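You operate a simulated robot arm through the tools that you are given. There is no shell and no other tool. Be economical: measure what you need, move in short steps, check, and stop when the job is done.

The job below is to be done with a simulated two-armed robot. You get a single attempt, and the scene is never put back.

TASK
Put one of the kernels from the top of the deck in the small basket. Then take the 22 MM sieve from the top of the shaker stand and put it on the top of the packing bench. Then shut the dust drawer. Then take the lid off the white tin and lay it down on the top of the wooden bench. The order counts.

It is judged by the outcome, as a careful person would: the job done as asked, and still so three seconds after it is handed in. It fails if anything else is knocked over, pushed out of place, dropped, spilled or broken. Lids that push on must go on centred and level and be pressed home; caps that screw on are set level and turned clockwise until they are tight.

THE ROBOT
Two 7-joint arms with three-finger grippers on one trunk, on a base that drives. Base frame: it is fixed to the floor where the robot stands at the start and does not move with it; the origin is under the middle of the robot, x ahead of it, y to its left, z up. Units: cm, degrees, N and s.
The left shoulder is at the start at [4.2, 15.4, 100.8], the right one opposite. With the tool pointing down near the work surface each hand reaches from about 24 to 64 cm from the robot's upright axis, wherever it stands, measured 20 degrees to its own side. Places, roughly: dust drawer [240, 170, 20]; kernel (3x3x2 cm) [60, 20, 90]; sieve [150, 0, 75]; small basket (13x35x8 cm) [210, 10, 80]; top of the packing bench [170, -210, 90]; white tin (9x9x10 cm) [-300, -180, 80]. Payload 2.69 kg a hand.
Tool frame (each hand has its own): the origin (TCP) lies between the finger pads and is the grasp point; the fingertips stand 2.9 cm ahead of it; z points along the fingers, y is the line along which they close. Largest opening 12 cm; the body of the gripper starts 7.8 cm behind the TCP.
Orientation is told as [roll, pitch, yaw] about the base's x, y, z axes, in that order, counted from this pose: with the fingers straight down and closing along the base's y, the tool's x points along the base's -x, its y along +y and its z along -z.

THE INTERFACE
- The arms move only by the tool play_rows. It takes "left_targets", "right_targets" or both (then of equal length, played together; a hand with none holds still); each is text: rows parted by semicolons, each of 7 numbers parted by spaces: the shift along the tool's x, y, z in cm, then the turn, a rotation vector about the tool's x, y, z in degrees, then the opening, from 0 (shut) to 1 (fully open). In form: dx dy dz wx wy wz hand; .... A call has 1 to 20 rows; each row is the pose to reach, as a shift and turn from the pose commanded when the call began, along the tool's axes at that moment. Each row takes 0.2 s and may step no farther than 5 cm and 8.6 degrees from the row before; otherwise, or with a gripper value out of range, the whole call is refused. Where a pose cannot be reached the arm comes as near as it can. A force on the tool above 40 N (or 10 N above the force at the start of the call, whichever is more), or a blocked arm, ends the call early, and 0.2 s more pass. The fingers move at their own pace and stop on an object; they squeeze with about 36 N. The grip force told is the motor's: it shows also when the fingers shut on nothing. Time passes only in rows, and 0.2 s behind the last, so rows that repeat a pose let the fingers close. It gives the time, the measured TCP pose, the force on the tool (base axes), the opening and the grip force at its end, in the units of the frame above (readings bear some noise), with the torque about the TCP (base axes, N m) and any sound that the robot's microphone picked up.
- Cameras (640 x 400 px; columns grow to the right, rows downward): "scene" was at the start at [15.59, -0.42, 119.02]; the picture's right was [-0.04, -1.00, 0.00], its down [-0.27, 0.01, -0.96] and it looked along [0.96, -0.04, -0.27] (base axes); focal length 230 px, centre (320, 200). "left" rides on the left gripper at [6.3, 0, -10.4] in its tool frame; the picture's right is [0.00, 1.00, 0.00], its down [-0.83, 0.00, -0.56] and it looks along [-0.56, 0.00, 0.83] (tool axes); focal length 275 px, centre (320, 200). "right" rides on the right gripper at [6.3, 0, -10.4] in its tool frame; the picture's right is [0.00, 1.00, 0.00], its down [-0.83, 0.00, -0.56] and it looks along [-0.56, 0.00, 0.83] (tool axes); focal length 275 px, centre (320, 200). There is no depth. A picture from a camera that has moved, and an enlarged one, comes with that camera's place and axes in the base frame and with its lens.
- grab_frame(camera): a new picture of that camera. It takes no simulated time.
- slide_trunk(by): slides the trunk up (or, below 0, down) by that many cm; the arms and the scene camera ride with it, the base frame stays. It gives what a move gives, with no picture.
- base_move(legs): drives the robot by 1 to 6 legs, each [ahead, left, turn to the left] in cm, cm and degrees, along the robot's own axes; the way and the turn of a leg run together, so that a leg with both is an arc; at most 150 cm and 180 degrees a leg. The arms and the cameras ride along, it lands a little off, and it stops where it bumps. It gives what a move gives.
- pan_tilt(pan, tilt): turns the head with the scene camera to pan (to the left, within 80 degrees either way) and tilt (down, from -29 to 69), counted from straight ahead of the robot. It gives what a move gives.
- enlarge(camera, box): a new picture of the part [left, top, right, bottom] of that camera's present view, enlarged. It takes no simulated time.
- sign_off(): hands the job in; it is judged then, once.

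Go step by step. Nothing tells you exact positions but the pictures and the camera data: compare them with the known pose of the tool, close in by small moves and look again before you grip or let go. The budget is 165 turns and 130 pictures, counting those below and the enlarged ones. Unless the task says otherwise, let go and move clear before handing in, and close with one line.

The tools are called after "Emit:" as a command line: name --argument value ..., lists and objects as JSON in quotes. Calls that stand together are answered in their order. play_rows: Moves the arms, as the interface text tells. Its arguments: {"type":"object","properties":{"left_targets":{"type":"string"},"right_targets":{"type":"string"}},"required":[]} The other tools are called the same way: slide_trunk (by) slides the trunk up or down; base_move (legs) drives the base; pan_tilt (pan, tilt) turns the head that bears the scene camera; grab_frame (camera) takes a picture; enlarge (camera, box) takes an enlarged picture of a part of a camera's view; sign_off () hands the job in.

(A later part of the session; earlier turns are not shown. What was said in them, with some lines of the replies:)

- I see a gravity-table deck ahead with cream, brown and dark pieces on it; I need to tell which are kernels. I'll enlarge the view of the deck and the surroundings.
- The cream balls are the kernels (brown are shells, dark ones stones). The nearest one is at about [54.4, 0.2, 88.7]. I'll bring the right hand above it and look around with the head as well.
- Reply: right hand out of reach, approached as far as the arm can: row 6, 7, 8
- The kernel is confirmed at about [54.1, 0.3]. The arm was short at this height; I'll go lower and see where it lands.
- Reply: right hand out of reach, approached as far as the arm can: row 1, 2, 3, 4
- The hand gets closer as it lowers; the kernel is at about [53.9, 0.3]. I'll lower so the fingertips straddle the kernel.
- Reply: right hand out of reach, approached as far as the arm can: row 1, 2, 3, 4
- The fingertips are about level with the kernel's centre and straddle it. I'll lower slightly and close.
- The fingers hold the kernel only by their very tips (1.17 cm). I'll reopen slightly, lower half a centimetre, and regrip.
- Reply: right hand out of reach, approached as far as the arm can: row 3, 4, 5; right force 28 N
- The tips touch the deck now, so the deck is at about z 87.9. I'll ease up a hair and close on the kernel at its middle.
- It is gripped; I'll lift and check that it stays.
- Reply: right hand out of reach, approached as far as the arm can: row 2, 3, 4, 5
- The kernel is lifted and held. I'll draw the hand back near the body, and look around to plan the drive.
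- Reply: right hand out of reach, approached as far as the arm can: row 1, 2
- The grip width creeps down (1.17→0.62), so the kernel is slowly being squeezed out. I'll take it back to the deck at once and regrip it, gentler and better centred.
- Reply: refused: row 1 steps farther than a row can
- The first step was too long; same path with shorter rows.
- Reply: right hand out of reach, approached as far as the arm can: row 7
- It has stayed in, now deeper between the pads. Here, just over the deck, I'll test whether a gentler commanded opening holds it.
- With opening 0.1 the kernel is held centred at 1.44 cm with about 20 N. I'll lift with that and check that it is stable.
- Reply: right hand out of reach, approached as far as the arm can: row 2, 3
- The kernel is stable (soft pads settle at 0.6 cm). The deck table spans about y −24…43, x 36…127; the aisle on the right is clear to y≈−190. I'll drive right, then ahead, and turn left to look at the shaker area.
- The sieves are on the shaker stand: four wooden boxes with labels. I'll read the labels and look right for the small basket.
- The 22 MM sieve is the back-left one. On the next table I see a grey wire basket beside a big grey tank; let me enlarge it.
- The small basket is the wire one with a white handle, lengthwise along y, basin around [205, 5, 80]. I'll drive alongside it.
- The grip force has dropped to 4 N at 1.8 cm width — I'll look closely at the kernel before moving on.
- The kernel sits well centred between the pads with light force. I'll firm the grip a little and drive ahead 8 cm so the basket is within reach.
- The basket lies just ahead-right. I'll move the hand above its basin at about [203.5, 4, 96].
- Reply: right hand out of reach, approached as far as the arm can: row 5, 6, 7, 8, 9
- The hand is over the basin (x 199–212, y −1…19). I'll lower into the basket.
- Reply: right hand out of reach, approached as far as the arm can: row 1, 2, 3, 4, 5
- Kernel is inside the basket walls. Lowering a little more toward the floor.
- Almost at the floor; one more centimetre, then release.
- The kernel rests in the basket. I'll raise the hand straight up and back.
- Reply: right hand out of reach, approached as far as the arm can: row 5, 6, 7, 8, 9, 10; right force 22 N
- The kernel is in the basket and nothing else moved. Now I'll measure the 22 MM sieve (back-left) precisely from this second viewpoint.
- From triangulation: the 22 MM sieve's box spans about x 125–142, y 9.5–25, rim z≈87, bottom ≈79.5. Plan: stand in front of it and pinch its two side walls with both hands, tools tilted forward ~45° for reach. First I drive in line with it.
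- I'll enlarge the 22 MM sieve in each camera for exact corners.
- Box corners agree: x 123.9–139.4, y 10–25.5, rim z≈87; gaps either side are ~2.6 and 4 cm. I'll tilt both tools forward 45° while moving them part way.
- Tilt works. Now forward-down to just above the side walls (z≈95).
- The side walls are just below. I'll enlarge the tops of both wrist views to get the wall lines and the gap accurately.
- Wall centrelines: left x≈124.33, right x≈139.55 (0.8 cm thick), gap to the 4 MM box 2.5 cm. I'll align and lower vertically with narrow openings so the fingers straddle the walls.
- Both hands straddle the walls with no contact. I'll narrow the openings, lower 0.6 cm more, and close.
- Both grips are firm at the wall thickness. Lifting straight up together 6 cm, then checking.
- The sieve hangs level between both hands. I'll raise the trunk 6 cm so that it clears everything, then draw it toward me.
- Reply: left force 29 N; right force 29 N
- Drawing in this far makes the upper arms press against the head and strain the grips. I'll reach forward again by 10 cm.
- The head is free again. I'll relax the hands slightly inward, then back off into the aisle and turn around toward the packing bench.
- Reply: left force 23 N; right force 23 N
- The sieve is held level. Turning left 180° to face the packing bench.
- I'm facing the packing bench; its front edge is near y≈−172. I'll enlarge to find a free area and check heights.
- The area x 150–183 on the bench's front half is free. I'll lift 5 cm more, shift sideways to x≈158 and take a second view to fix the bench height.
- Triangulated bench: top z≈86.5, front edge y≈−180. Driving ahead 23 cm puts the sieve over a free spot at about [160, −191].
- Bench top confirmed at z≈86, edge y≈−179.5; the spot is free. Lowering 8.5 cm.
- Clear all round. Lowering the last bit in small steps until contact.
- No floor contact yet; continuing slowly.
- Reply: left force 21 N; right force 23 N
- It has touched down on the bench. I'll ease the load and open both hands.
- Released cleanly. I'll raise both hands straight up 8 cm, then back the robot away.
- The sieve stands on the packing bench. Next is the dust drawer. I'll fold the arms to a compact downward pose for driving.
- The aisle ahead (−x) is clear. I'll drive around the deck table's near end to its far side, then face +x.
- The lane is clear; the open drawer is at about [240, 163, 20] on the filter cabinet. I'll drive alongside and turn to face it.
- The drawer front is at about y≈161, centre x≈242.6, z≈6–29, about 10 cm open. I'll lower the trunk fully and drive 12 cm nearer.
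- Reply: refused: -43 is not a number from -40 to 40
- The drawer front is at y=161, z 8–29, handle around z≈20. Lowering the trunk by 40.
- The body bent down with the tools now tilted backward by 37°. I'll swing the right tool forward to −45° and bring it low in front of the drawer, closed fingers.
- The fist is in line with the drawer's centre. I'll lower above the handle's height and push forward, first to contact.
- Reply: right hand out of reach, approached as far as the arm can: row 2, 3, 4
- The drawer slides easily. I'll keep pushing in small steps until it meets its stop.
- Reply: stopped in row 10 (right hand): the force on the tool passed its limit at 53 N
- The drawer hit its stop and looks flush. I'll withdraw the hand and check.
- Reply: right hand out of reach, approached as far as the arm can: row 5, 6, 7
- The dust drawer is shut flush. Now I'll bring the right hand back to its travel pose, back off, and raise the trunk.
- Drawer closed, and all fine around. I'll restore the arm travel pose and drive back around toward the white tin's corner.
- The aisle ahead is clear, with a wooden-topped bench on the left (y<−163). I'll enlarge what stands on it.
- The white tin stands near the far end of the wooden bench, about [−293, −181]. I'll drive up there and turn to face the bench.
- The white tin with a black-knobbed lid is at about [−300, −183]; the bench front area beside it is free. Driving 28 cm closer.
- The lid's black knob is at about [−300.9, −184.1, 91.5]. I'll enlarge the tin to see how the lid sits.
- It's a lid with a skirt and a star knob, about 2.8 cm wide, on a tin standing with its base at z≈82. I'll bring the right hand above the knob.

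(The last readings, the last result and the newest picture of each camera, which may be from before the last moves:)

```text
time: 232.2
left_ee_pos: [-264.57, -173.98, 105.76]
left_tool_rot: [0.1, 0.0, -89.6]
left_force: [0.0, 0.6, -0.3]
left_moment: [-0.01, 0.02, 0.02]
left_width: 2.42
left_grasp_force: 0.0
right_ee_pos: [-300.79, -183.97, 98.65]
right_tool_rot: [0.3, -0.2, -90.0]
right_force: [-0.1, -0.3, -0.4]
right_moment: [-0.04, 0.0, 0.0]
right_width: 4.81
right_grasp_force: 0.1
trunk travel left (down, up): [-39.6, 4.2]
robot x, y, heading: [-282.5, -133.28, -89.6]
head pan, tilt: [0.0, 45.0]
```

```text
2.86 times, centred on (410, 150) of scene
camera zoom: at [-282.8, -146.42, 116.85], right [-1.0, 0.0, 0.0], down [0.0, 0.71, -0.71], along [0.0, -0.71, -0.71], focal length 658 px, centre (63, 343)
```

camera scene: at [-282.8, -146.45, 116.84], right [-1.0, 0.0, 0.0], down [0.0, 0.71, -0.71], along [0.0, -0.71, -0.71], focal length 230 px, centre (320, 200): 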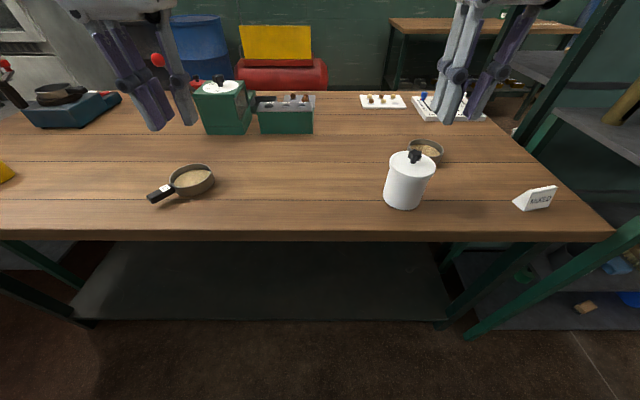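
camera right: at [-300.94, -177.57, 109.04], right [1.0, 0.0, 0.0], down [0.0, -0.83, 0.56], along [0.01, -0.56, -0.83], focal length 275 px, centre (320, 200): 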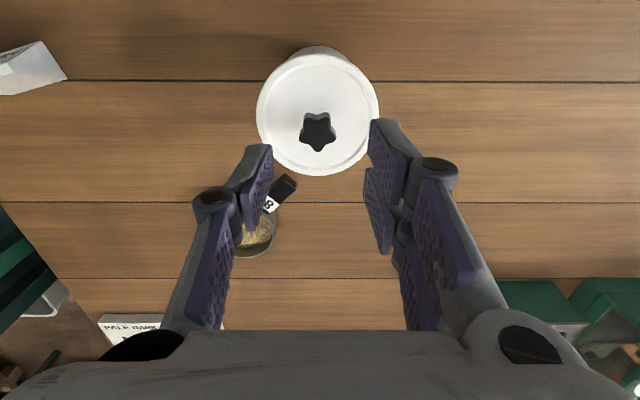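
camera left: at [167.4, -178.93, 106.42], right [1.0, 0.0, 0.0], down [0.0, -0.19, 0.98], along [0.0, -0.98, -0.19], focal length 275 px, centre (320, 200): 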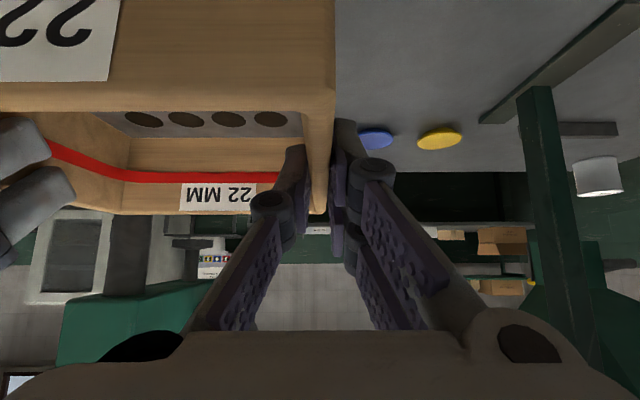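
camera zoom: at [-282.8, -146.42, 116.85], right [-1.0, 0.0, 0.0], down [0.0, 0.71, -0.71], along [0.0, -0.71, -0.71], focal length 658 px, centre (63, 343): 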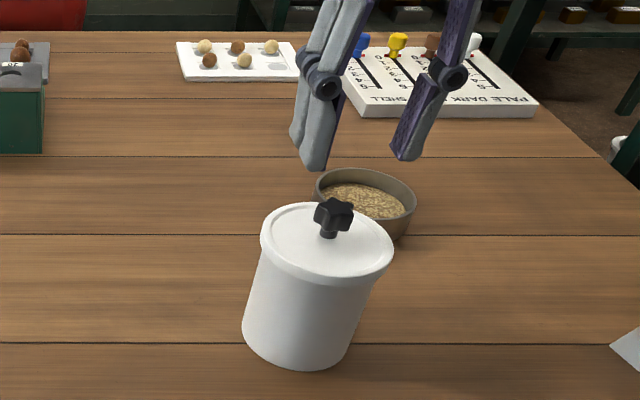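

Aligned with the knob. Descending so the fingertips straddle it.

Emit:
play_rows --right_targets "0 -0.1 2 0 0 0 0.4; 0 -0.1 4 0 0 0 0.35; 0 -0.1 5.5 0 0 0 0.35; 0 -0.1 5.5 0 0 0 0.35"

Emit:
grab_frame --camera "right"

Emit:
enlarge --camera "scene" --box '[340, 80, 480, 220]'

```text
time: 233.2
left_ee_pos: [-264.53, -173.89, 105.66]
left_tool_rot: [0.1, 0.0, -89.7]
left_force: [-0.1, 0.8, 1.2]
left_moment: [0.0, 0.01, -0.01]
left_width: 2.43
left_grasp_force: 0.1
right_ee_pos: [-300.91, -183.92, 93.15]
right_tool_rot: [0.1, -0.1, -90.0]
right_force: [-0.6, -0.3, -0.3]
right_moment: [-0.04, -0.01, 0.01]
right_width: 4.22
right_grasp_force: 0.1
trunk travel left (down, up): [-39.6, 4.2]
robot x, y, heading: [-282.91, -132.79, -90.0]
head pan, tilt: [0.0, 45.0]
```

```text
36 pictures are left
camera right: at [-301.01, -177.62, 103.55], right [1.0, 0.0, 0.0], down [0.0, -0.83, 0.56], along [0.01, -0.56, -0.83], focal length 275 px, centre (320, 200)
```

right: 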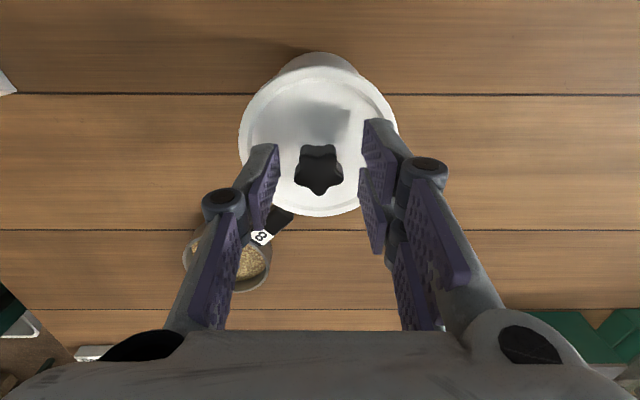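

```text
2.86 times, centred on (410, 150) of scene
camera zoom: at [-282.8, -146.45, 116.84], right [-1.0, 0.0, 0.0], down [0.0, 0.71, -0.71], along [0.0, -0.71, -0.71], focal length 658 px, centre (63, 343)
```

zoom: 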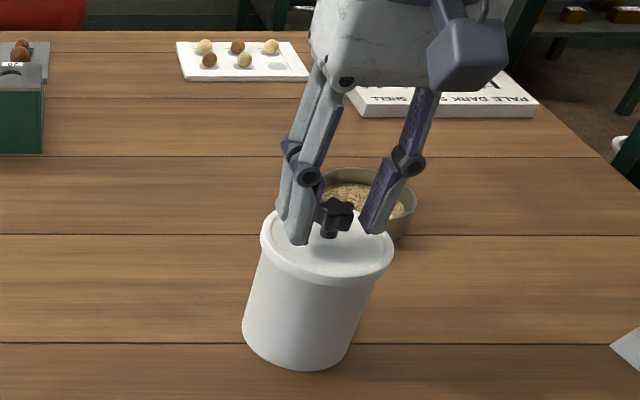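

Fingers straddle the knob. Closing gently, then a small lift to test whether the lid comes free.

Emit:
play_rows --right_targets "0.2 0 0.1 0 0 0 0.28; 0.2 0 0.1 0 0 0 0.22; 0.2 0 0.1 0 0 0 0.15; 0.2 0 0.1 0 0 0 0.05; 0.2 0 0.1 0 0 0 0; 0.2 0 0.1 0 0 0 0"

Emit:
play_rows --right_targets "0 0 -0.3 0 0 0 0; 0 0 -0.6 0 0 0 0; 0 0 -0.9 0 0 0 0; 0 0 -1.2 0 0 0 0"

Emit:
enlarge --camera "scene" --box '[340, 80, 480, 220]'

```text
time: 234.6
left_ee_pos: [-264.57, -174.0, 105.69]
left_tool_rot: [0.0, 0.0, -89.7]
left_force: [0.9, 0.6, -0.7]
left_moment: [-0.02, 0.01, 0.04]
left_width: 2.37
left_grasp_force: 0.1
right_ee_pos: [-300.87, -183.77, 93.17]
right_tool_rot: [0.2, -0.1, -90.0]
right_force: [0.3, -0.4, 0.4]
right_moment: [-0.02, 0.01, 0.01]
right_width: 2.22
right_grasp_force: 35.7
trunk travel left (down, up): [-39.6, 4.2]
robot x, y, heading: [-282.7, -133.43, -89.8]
head pan, tilt: [0.0, 45.0]
heard: snap
```

```text
time: 235.6
left_ee_pos: [-264.64, -174.09, 105.67]
left_tool_rot: [0.2, 0.0, -89.7]
left_force: [0.1, -0.2, -0.9]
left_moment: [0.0, -0.02, 0.01]
left_width: 2.41
left_grasp_force: 0.1
right_ee_pos: [-300.96, -183.73, 94.28]
right_tool_rot: [0.2, -0.1, -89.9]
right_force: [-0.3, -0.7, -0.9]
right_moment: [0.02, -0.03, -0.01]
right_width: 2.18
right_grasp_force: 35.9
trunk travel left (down, up): [-39.6, 4.2]
robot x, y, heading: [-283.05, -133.12, -89.5]
head pan, tilt: [0.0, 45.0]
```

```text
2.86 times, centred on (410, 150) of scene
camera zoom: at [-282.79, -146.46, 116.84], right [-1.0, 0.0, 0.0], down [0.0, 0.71, -0.71], along [0.0, -0.71, -0.71], focal length 658 px, centre (63, 343)
```

zoom: 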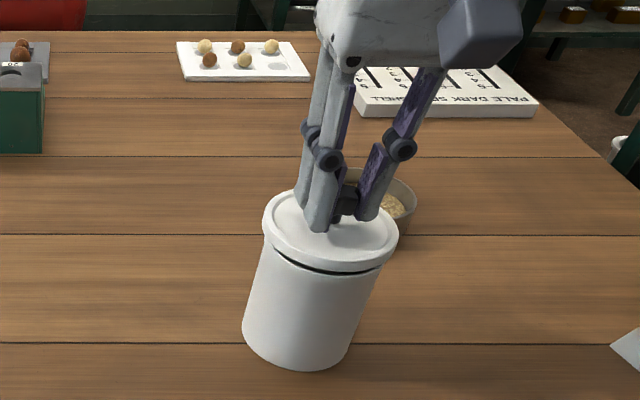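

The lid comes off cleanly while the tin stays put. Lifting higher and carrying it left to the free bench area at about [−284, −184].

Emit:
play_rows --right_targets "0 0 -2 0 0 0 0; 0 0 -4.5 0 0 0 0; 0 1 -7 0 0 0 0; 0 4 -8.5 0 0 0 0; 0 8 -8.5 0 0 0 0; 0 12 -8.5 0 0 0 0; 0 15 -8.5 0 0 0 0; 0 16.9 -8.5 0 0 0 0; 0 16.9 -8.5 0 0 0 0"

Emit:
grab_frame --camera "scene"

Emit:
grab_frame --camera "right"

```text
time: 237.6
left_ee_pos: [-264.47, -173.96, 105.67]
left_tool_rot: [0.2, 0.0, -89.7]
left_force: [-1.6, -0.5, 0.3]
left_moment: [0.0, -0.04, 0.0]
left_width: 2.39
left_grasp_force: 0.1
right_ee_pos: [-284.06, -183.82, 103.0]
right_tool_rot: [0.2, 0.0, -90.1]
right_force: [0.5, -0.1, -0.4]
right_moment: [0.02, 0.01, -0.03]
right_width: 2.2
right_grasp_force: 35.9
trunk travel left (down, up): [-39.6, 4.2]
robot x, y, heading: [-282.98, -133.26, -89.8]
head pan, tilt: [0.0, 45.0]
```

```text
33 pictures are left
camera scene: at [-282.81, -146.45, 116.84], right [-1.0, 0.0, 0.0], down [0.0, 0.71, -0.71], along [0.0, -0.71, -0.71], focal length 230 px, centre (320, 200)
```

scene: 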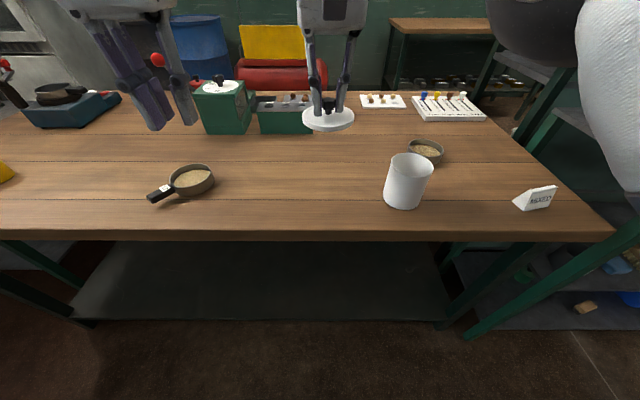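

```text
32 pictures are left
camera right: at [-284.1, -177.47, 113.32], right [1.0, 0.0, 0.0], down [0.0, -0.83, 0.56], along [0.01, -0.56, -0.83], focal length 275 px, centre (320, 200)
```

right: 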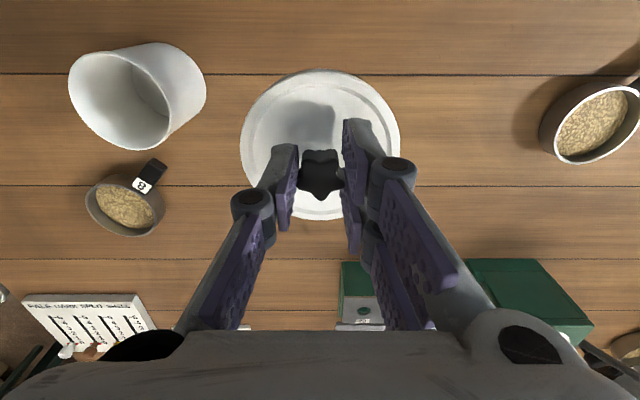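

The tin is open and undisturbed; the spot below is free. Lowering the lid to just above the bench.

Emit:
play_rows --right_targets "0 0 3.5 0 0 0 0; 0 0 7 0 0 0 0; 0 0 10.5 0 0 0 0; 0 0 13 0 0 0 0; 0 0 14.5 0 0 0 0; 0 0 14.5 0 0 0 0"

Emit:
enlarge --camera "scene" --box '[240, 110, 400, 240]'

```text
time: 239.0
left_ee_pos: [-264.61, -174.11, 105.68]
left_tool_rot: [0.1, -0.1, -89.7]
left_force: [0.5, -1.1, -0.5]
left_moment: [-0.01, -0.02, 0.01]
left_width: 2.4
left_grasp_force: 0.0
right_ee_pos: [-284.05, -183.93, 88.28]
right_tool_rot: [0.2, 0.0, -90.1]
right_force: [-0.8, -0.1, -0.1]
right_moment: [0.01, -0.01, 0.02]
right_width: 2.2
right_grasp_force: 36.0
trunk travel left (down, up): [-39.6, 4.2]
robot x, y, heading: [-282.72, -133.18, -89.5]
head pan, tilt: [0.0, 45.0]
```

```text
3.08 times, centred on (320, 175) of scene
camera zoom: at [-282.8, -146.45, 116.84], right [-1.0, 0.0, 0.0], down [0.0, 0.71, -0.71], along [0.0, -0.71, -0.71], focal length 708 px, centre (320, 277)
```

zoom: 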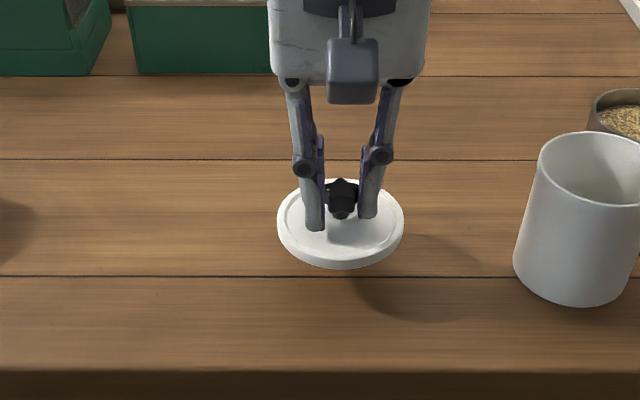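

Just a few centimetres above the bench, clear of all. Lowering slowly to contact.

Emit:
play_rows --right_targets "0 0 0.5 0 0 0 0; 0 0 1 0 0 0 0; 0 0 1.3 0 0 0 0; 0 0 1.6 0 0 0 0; 0 0 1.9 0 0 0 0; 0 0 2.2 0 0 0 0"

Emit:
enlarge --camera "scene" --box '[240, 110, 400, 240]'

```text
time: 240.4
left_ee_pos: [-264.51, -174.03, 105.72]
left_tool_rot: [0.1, 0.0, -89.8]
left_force: [-0.2, 0.1, 0.5]
left_moment: [-0.01, 0.0, -0.05]
left_width: 2.38
left_grasp_force: 0.0
right_ee_pos: [-284.05, -183.9, 86.14]
right_tool_rot: [0.2, -0.1, -90.0]
right_force: [-0.2, -0.3, 0.8]
right_moment: [0.02, 0.0, 0.03]
right_width: 2.22
right_grasp_force: 35.7
trunk travel left (down, up): [-39.6, 4.2]
robot x, y, heading: [-282.93, -133.1, -89.8]
head pan, tilt: [0.0, 45.0]
```

```text
3.08 times, centred on (320, 175) of scene
camera zoom: at [-282.8, -146.46, 116.84], right [-1.0, 0.0, 0.0], down [0.0, 0.71, -0.71], along [0.0, -0.71, -0.71], focal length 708 px, centre (320, 277)
```

zoom: 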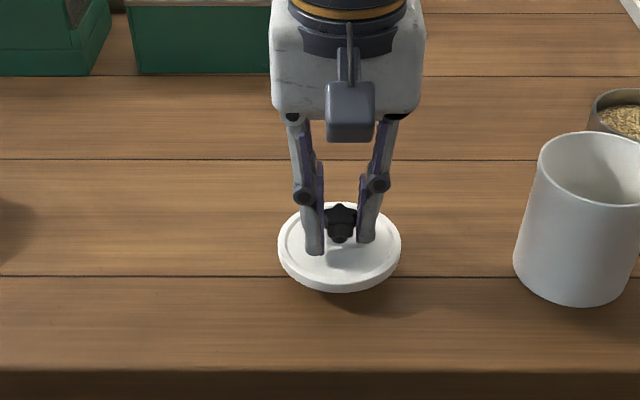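

Still slightly above. Continuing in fine steps.

Emit:
play_rows --right_targets "0 0 0.3 0 0 0 0; 0 0 0.6 0 0 0 0; 0 0 0.8 0 0 0 0; 0 0 1 0 0 0 0"

Emit:
enlarge --camera "scene" --box '[240, 110, 400, 240]'

```text
time: 241.4
left_ee_pos: [-264.43, -174.11, 105.62]
left_tool_rot: [0.1, 0.0, -89.8]
left_force: [0.3, 1.3, -0.2]
left_moment: [-0.02, 0.01, -0.01]
left_width: 2.4
left_grasp_force: 0.0
right_ee_pos: [-284.04, -183.93, 85.21]
right_tool_rot: [0.2, -0.2, -90.1]
right_force: [-0.6, 1.1, -0.8]
right_moment: [0.01, 0.01, 0.0]
right_width: 2.21
right_grasp_force: 35.7
trunk travel left (down, up): [-39.6, 4.2]
robot x, y, heading: [-282.59, -133.33, -89.8]
head pan, tilt: [0.0, 45.0]
```

```text
3.08 times, centred on (320, 175) of scene
camera zoom: at [-282.8, -146.46, 116.84], right [-1.0, 0.0, 0.0], down [0.0, 0.71, -0.71], along [0.0, -0.71, -0.71], focal length 708 px, centre (320, 277)
```

zoom: 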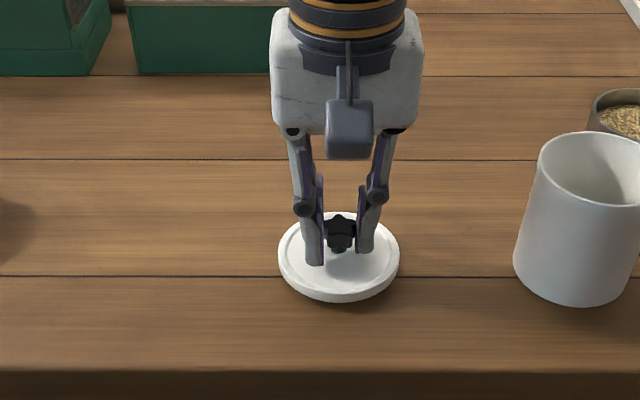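

Nearly down; a little further.

Emit:
play_rows --right_targets "0 0 0.2 0 0 0 0; 0 0 0.4 0 0 0 0; 0 0 0.6 0 0 0 0; 0 0 0.8 0 0 0 0"

Emit:
enlarge --camera "scene" --box '[240, 110, 400, 240]'

```text
time: 242.4
left_ee_pos: [-264.65, -174.05, 105.67]
left_tool_rot: [0.0, 0.0, -89.7]
left_force: [-0.2, 0.2, 0.5]
left_moment: [0.05, -0.01, -0.01]
left_width: 2.39
left_grasp_force: 0.0
right_ee_pos: [-284.01, -183.82, 84.44]
right_tool_rot: [0.2, -0.2, -90.0]
right_force: [0.2, 0.2, -1.6]
right_moment: [0.02, -0.04, -0.03]
right_width: 2.19
right_grasp_force: 36.3
trunk travel left (down, up): [-39.6, 4.2]
robot x, y, heading: [-282.85, -133.37, -90.0]
head pan, tilt: [0.0, 45.0]
```

```text
3.08 times, centred on (320, 175) of scene
camera zoom: at [-282.8, -146.46, 116.84], right [-1.0, 0.0, 0.0], down [0.0, 0.71, -0.71], along [0.0, -0.71, -0.71], focal length 708 px, centre (320, 277)
```

zoom: 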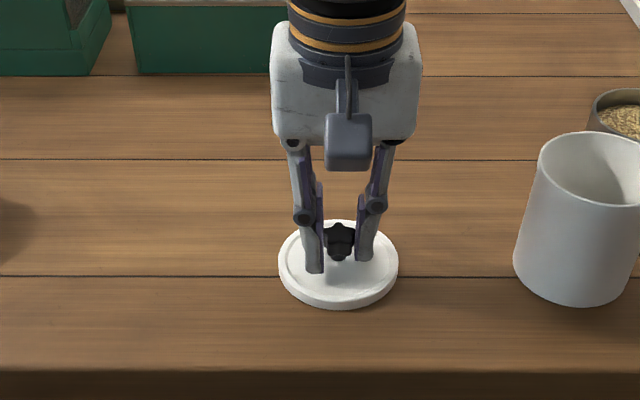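

Emit:
play_rows --right_targets "0 0 0.2 0 0 0 0; 0 0 0.4 0 0 0 0; 0 0 0.6 0 0 0 0; 0 0 0.8 0 0 0 0; 0 0 1 0 0 0 0"

Emit:
enlarge --camera "scene" --box '[240, 110, 400, 240]'

```text
time: 243.4
left_ee_pos: [-264.52, -173.86, 105.69]
left_tool_rot: [0.1, -0.1, -89.8]
left_force: [-0.4, -1.2, 0.5]
left_moment: [-0.01, 0.0, 0.01]
left_width: 2.41
left_grasp_force: 0.0
right_ee_pos: [-283.99, -184.0, 84.23]
right_tool_rot: [0.3, -0.9, -90.1]
right_force: [-0.4, 5.6, 26.7]
right_moment: [0.41, 0.06, 0.0]
right_width: 2.17
right_grasp_force: 36.4
trunk travel left (down, up): [-39.6, 4.2]
robot x, y, heading: [-282.39, -133.43, -89.7]
head pan, tilt: [0.0, 45.0]
stopped in row 5 (right hand): the force on the tool passed its limit at 40 N (the readings are from after the stop); the commanded pose is now the measured one
```

```text
3.08 times, centred on (320, 175) of scene
camera zoom: at [-282.8, -146.2, 116.86], right [-1.0, 0.0, 0.0], down [0.0, 0.71, -0.71], along [0.0, -0.71, -0.71], focal length 708 px, centre (320, 277)
```

zoom: 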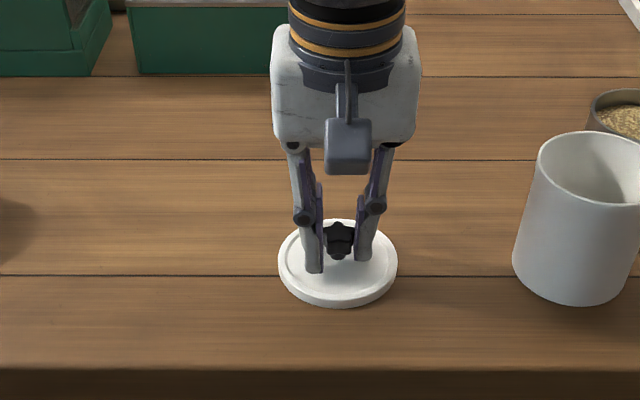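

The lid rests on the bench. I'll ease the pressure, open and raise the hand.

Emit:
play_rows --right_targets "0 0 -0.1 0 0 0 0; 0 0 -0.1 0 0 0 0.2; 0 0 -0.1 0 0 0 0.3; 0 0 -0.1 0 0 0 0.38; 0 0 -2 0 0 0 0.38; 0 0 -5 0 0 0 0.38; 0 0 -9 0 0 0 0.38; 1 0 -13 0 0 0 0.38; 5 0 -16 0 0 0 0.38; 9 0 -18 0 0 0 0.38; 9 0 -18 0 0 0 0.38"

Emit:
grab_frame --camera "scene"

```text
time: 245.8
left_ee_pos: [-264.5, -173.95, 105.68]
left_tool_rot: [0.1, 0.0, -89.6]
left_force: [0.2, -0.5, -0.1]
left_moment: [-0.01, 0.0, 0.02]
left_width: 2.4
left_grasp_force: 0.1
right_ee_pos: [-283.9, -174.85, 101.76]
right_tool_rot: [0.2, -0.7, -90.1]
right_force: [0.2, -0.2, -0.3]
right_moment: [0.02, 0.02, -0.02]
right_width: 4.55
right_grasp_force: 0.1
trunk travel left (down, up): [-39.6, 4.2]
robot x, y, heading: [-283.12, -133.1, -89.8]
head pan, tilt: [0.0, 45.0]
```

```text
26 pictures are left
camera scene: at [-282.73, -146.47, 116.83], right [-1.0, 0.0, 0.0], down [0.0, 0.71, -0.71], along [0.0, -0.71, -0.71], focal length 230 px, centre (320, 200)
```

scene: 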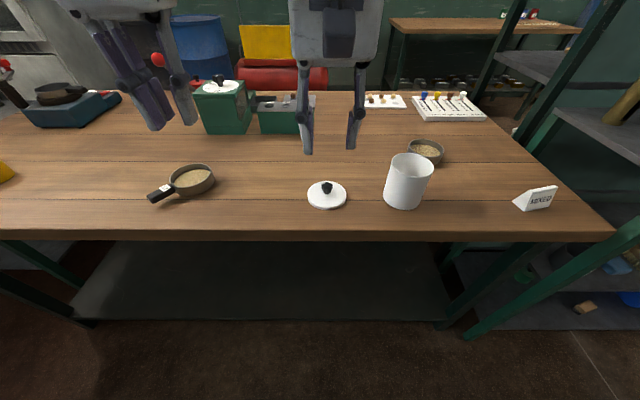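

The lid lies flat on the wooden bench beside the open white tin, and both hands are clear. I'll back off a little and hand in.

Emit:
base_move --legs '[[-25, 0, 0]]'

Emit:
sign_off

```text
time: 247.6
left_ee_pos: [-264.47, -148.71, 105.7]
left_tool_rot: [0.1, 0.0, -89.4]
left_force: [0.1, -0.4, 0.2]
left_moment: [0.01, 0.03, -0.02]
left_width: 2.38
left_grasp_force: 0.1
right_ee_pos: [-283.99, -149.66, 101.85]
right_tool_rot: [0.2, -0.7, -89.9]
right_force: [0.2, -0.1, -1.0]
right_moment: [-0.02, 0.01, 0.01]
right_width: 4.53
right_grasp_force: 0.0
trunk travel left (down, up): [-39.6, 4.2]
robot x, y, heading: [-283.16, -108.28, -89.9]
head pan, tilt: [0.0, 45.0]
```

```text
The job is handed in.
```

All four steps are done in order and handed in: a kernel is in the small basket, the 22 MM sieve is on the packing bench, the dust drawer is shut, and the white tin's lid lies flat on the wooden bench.
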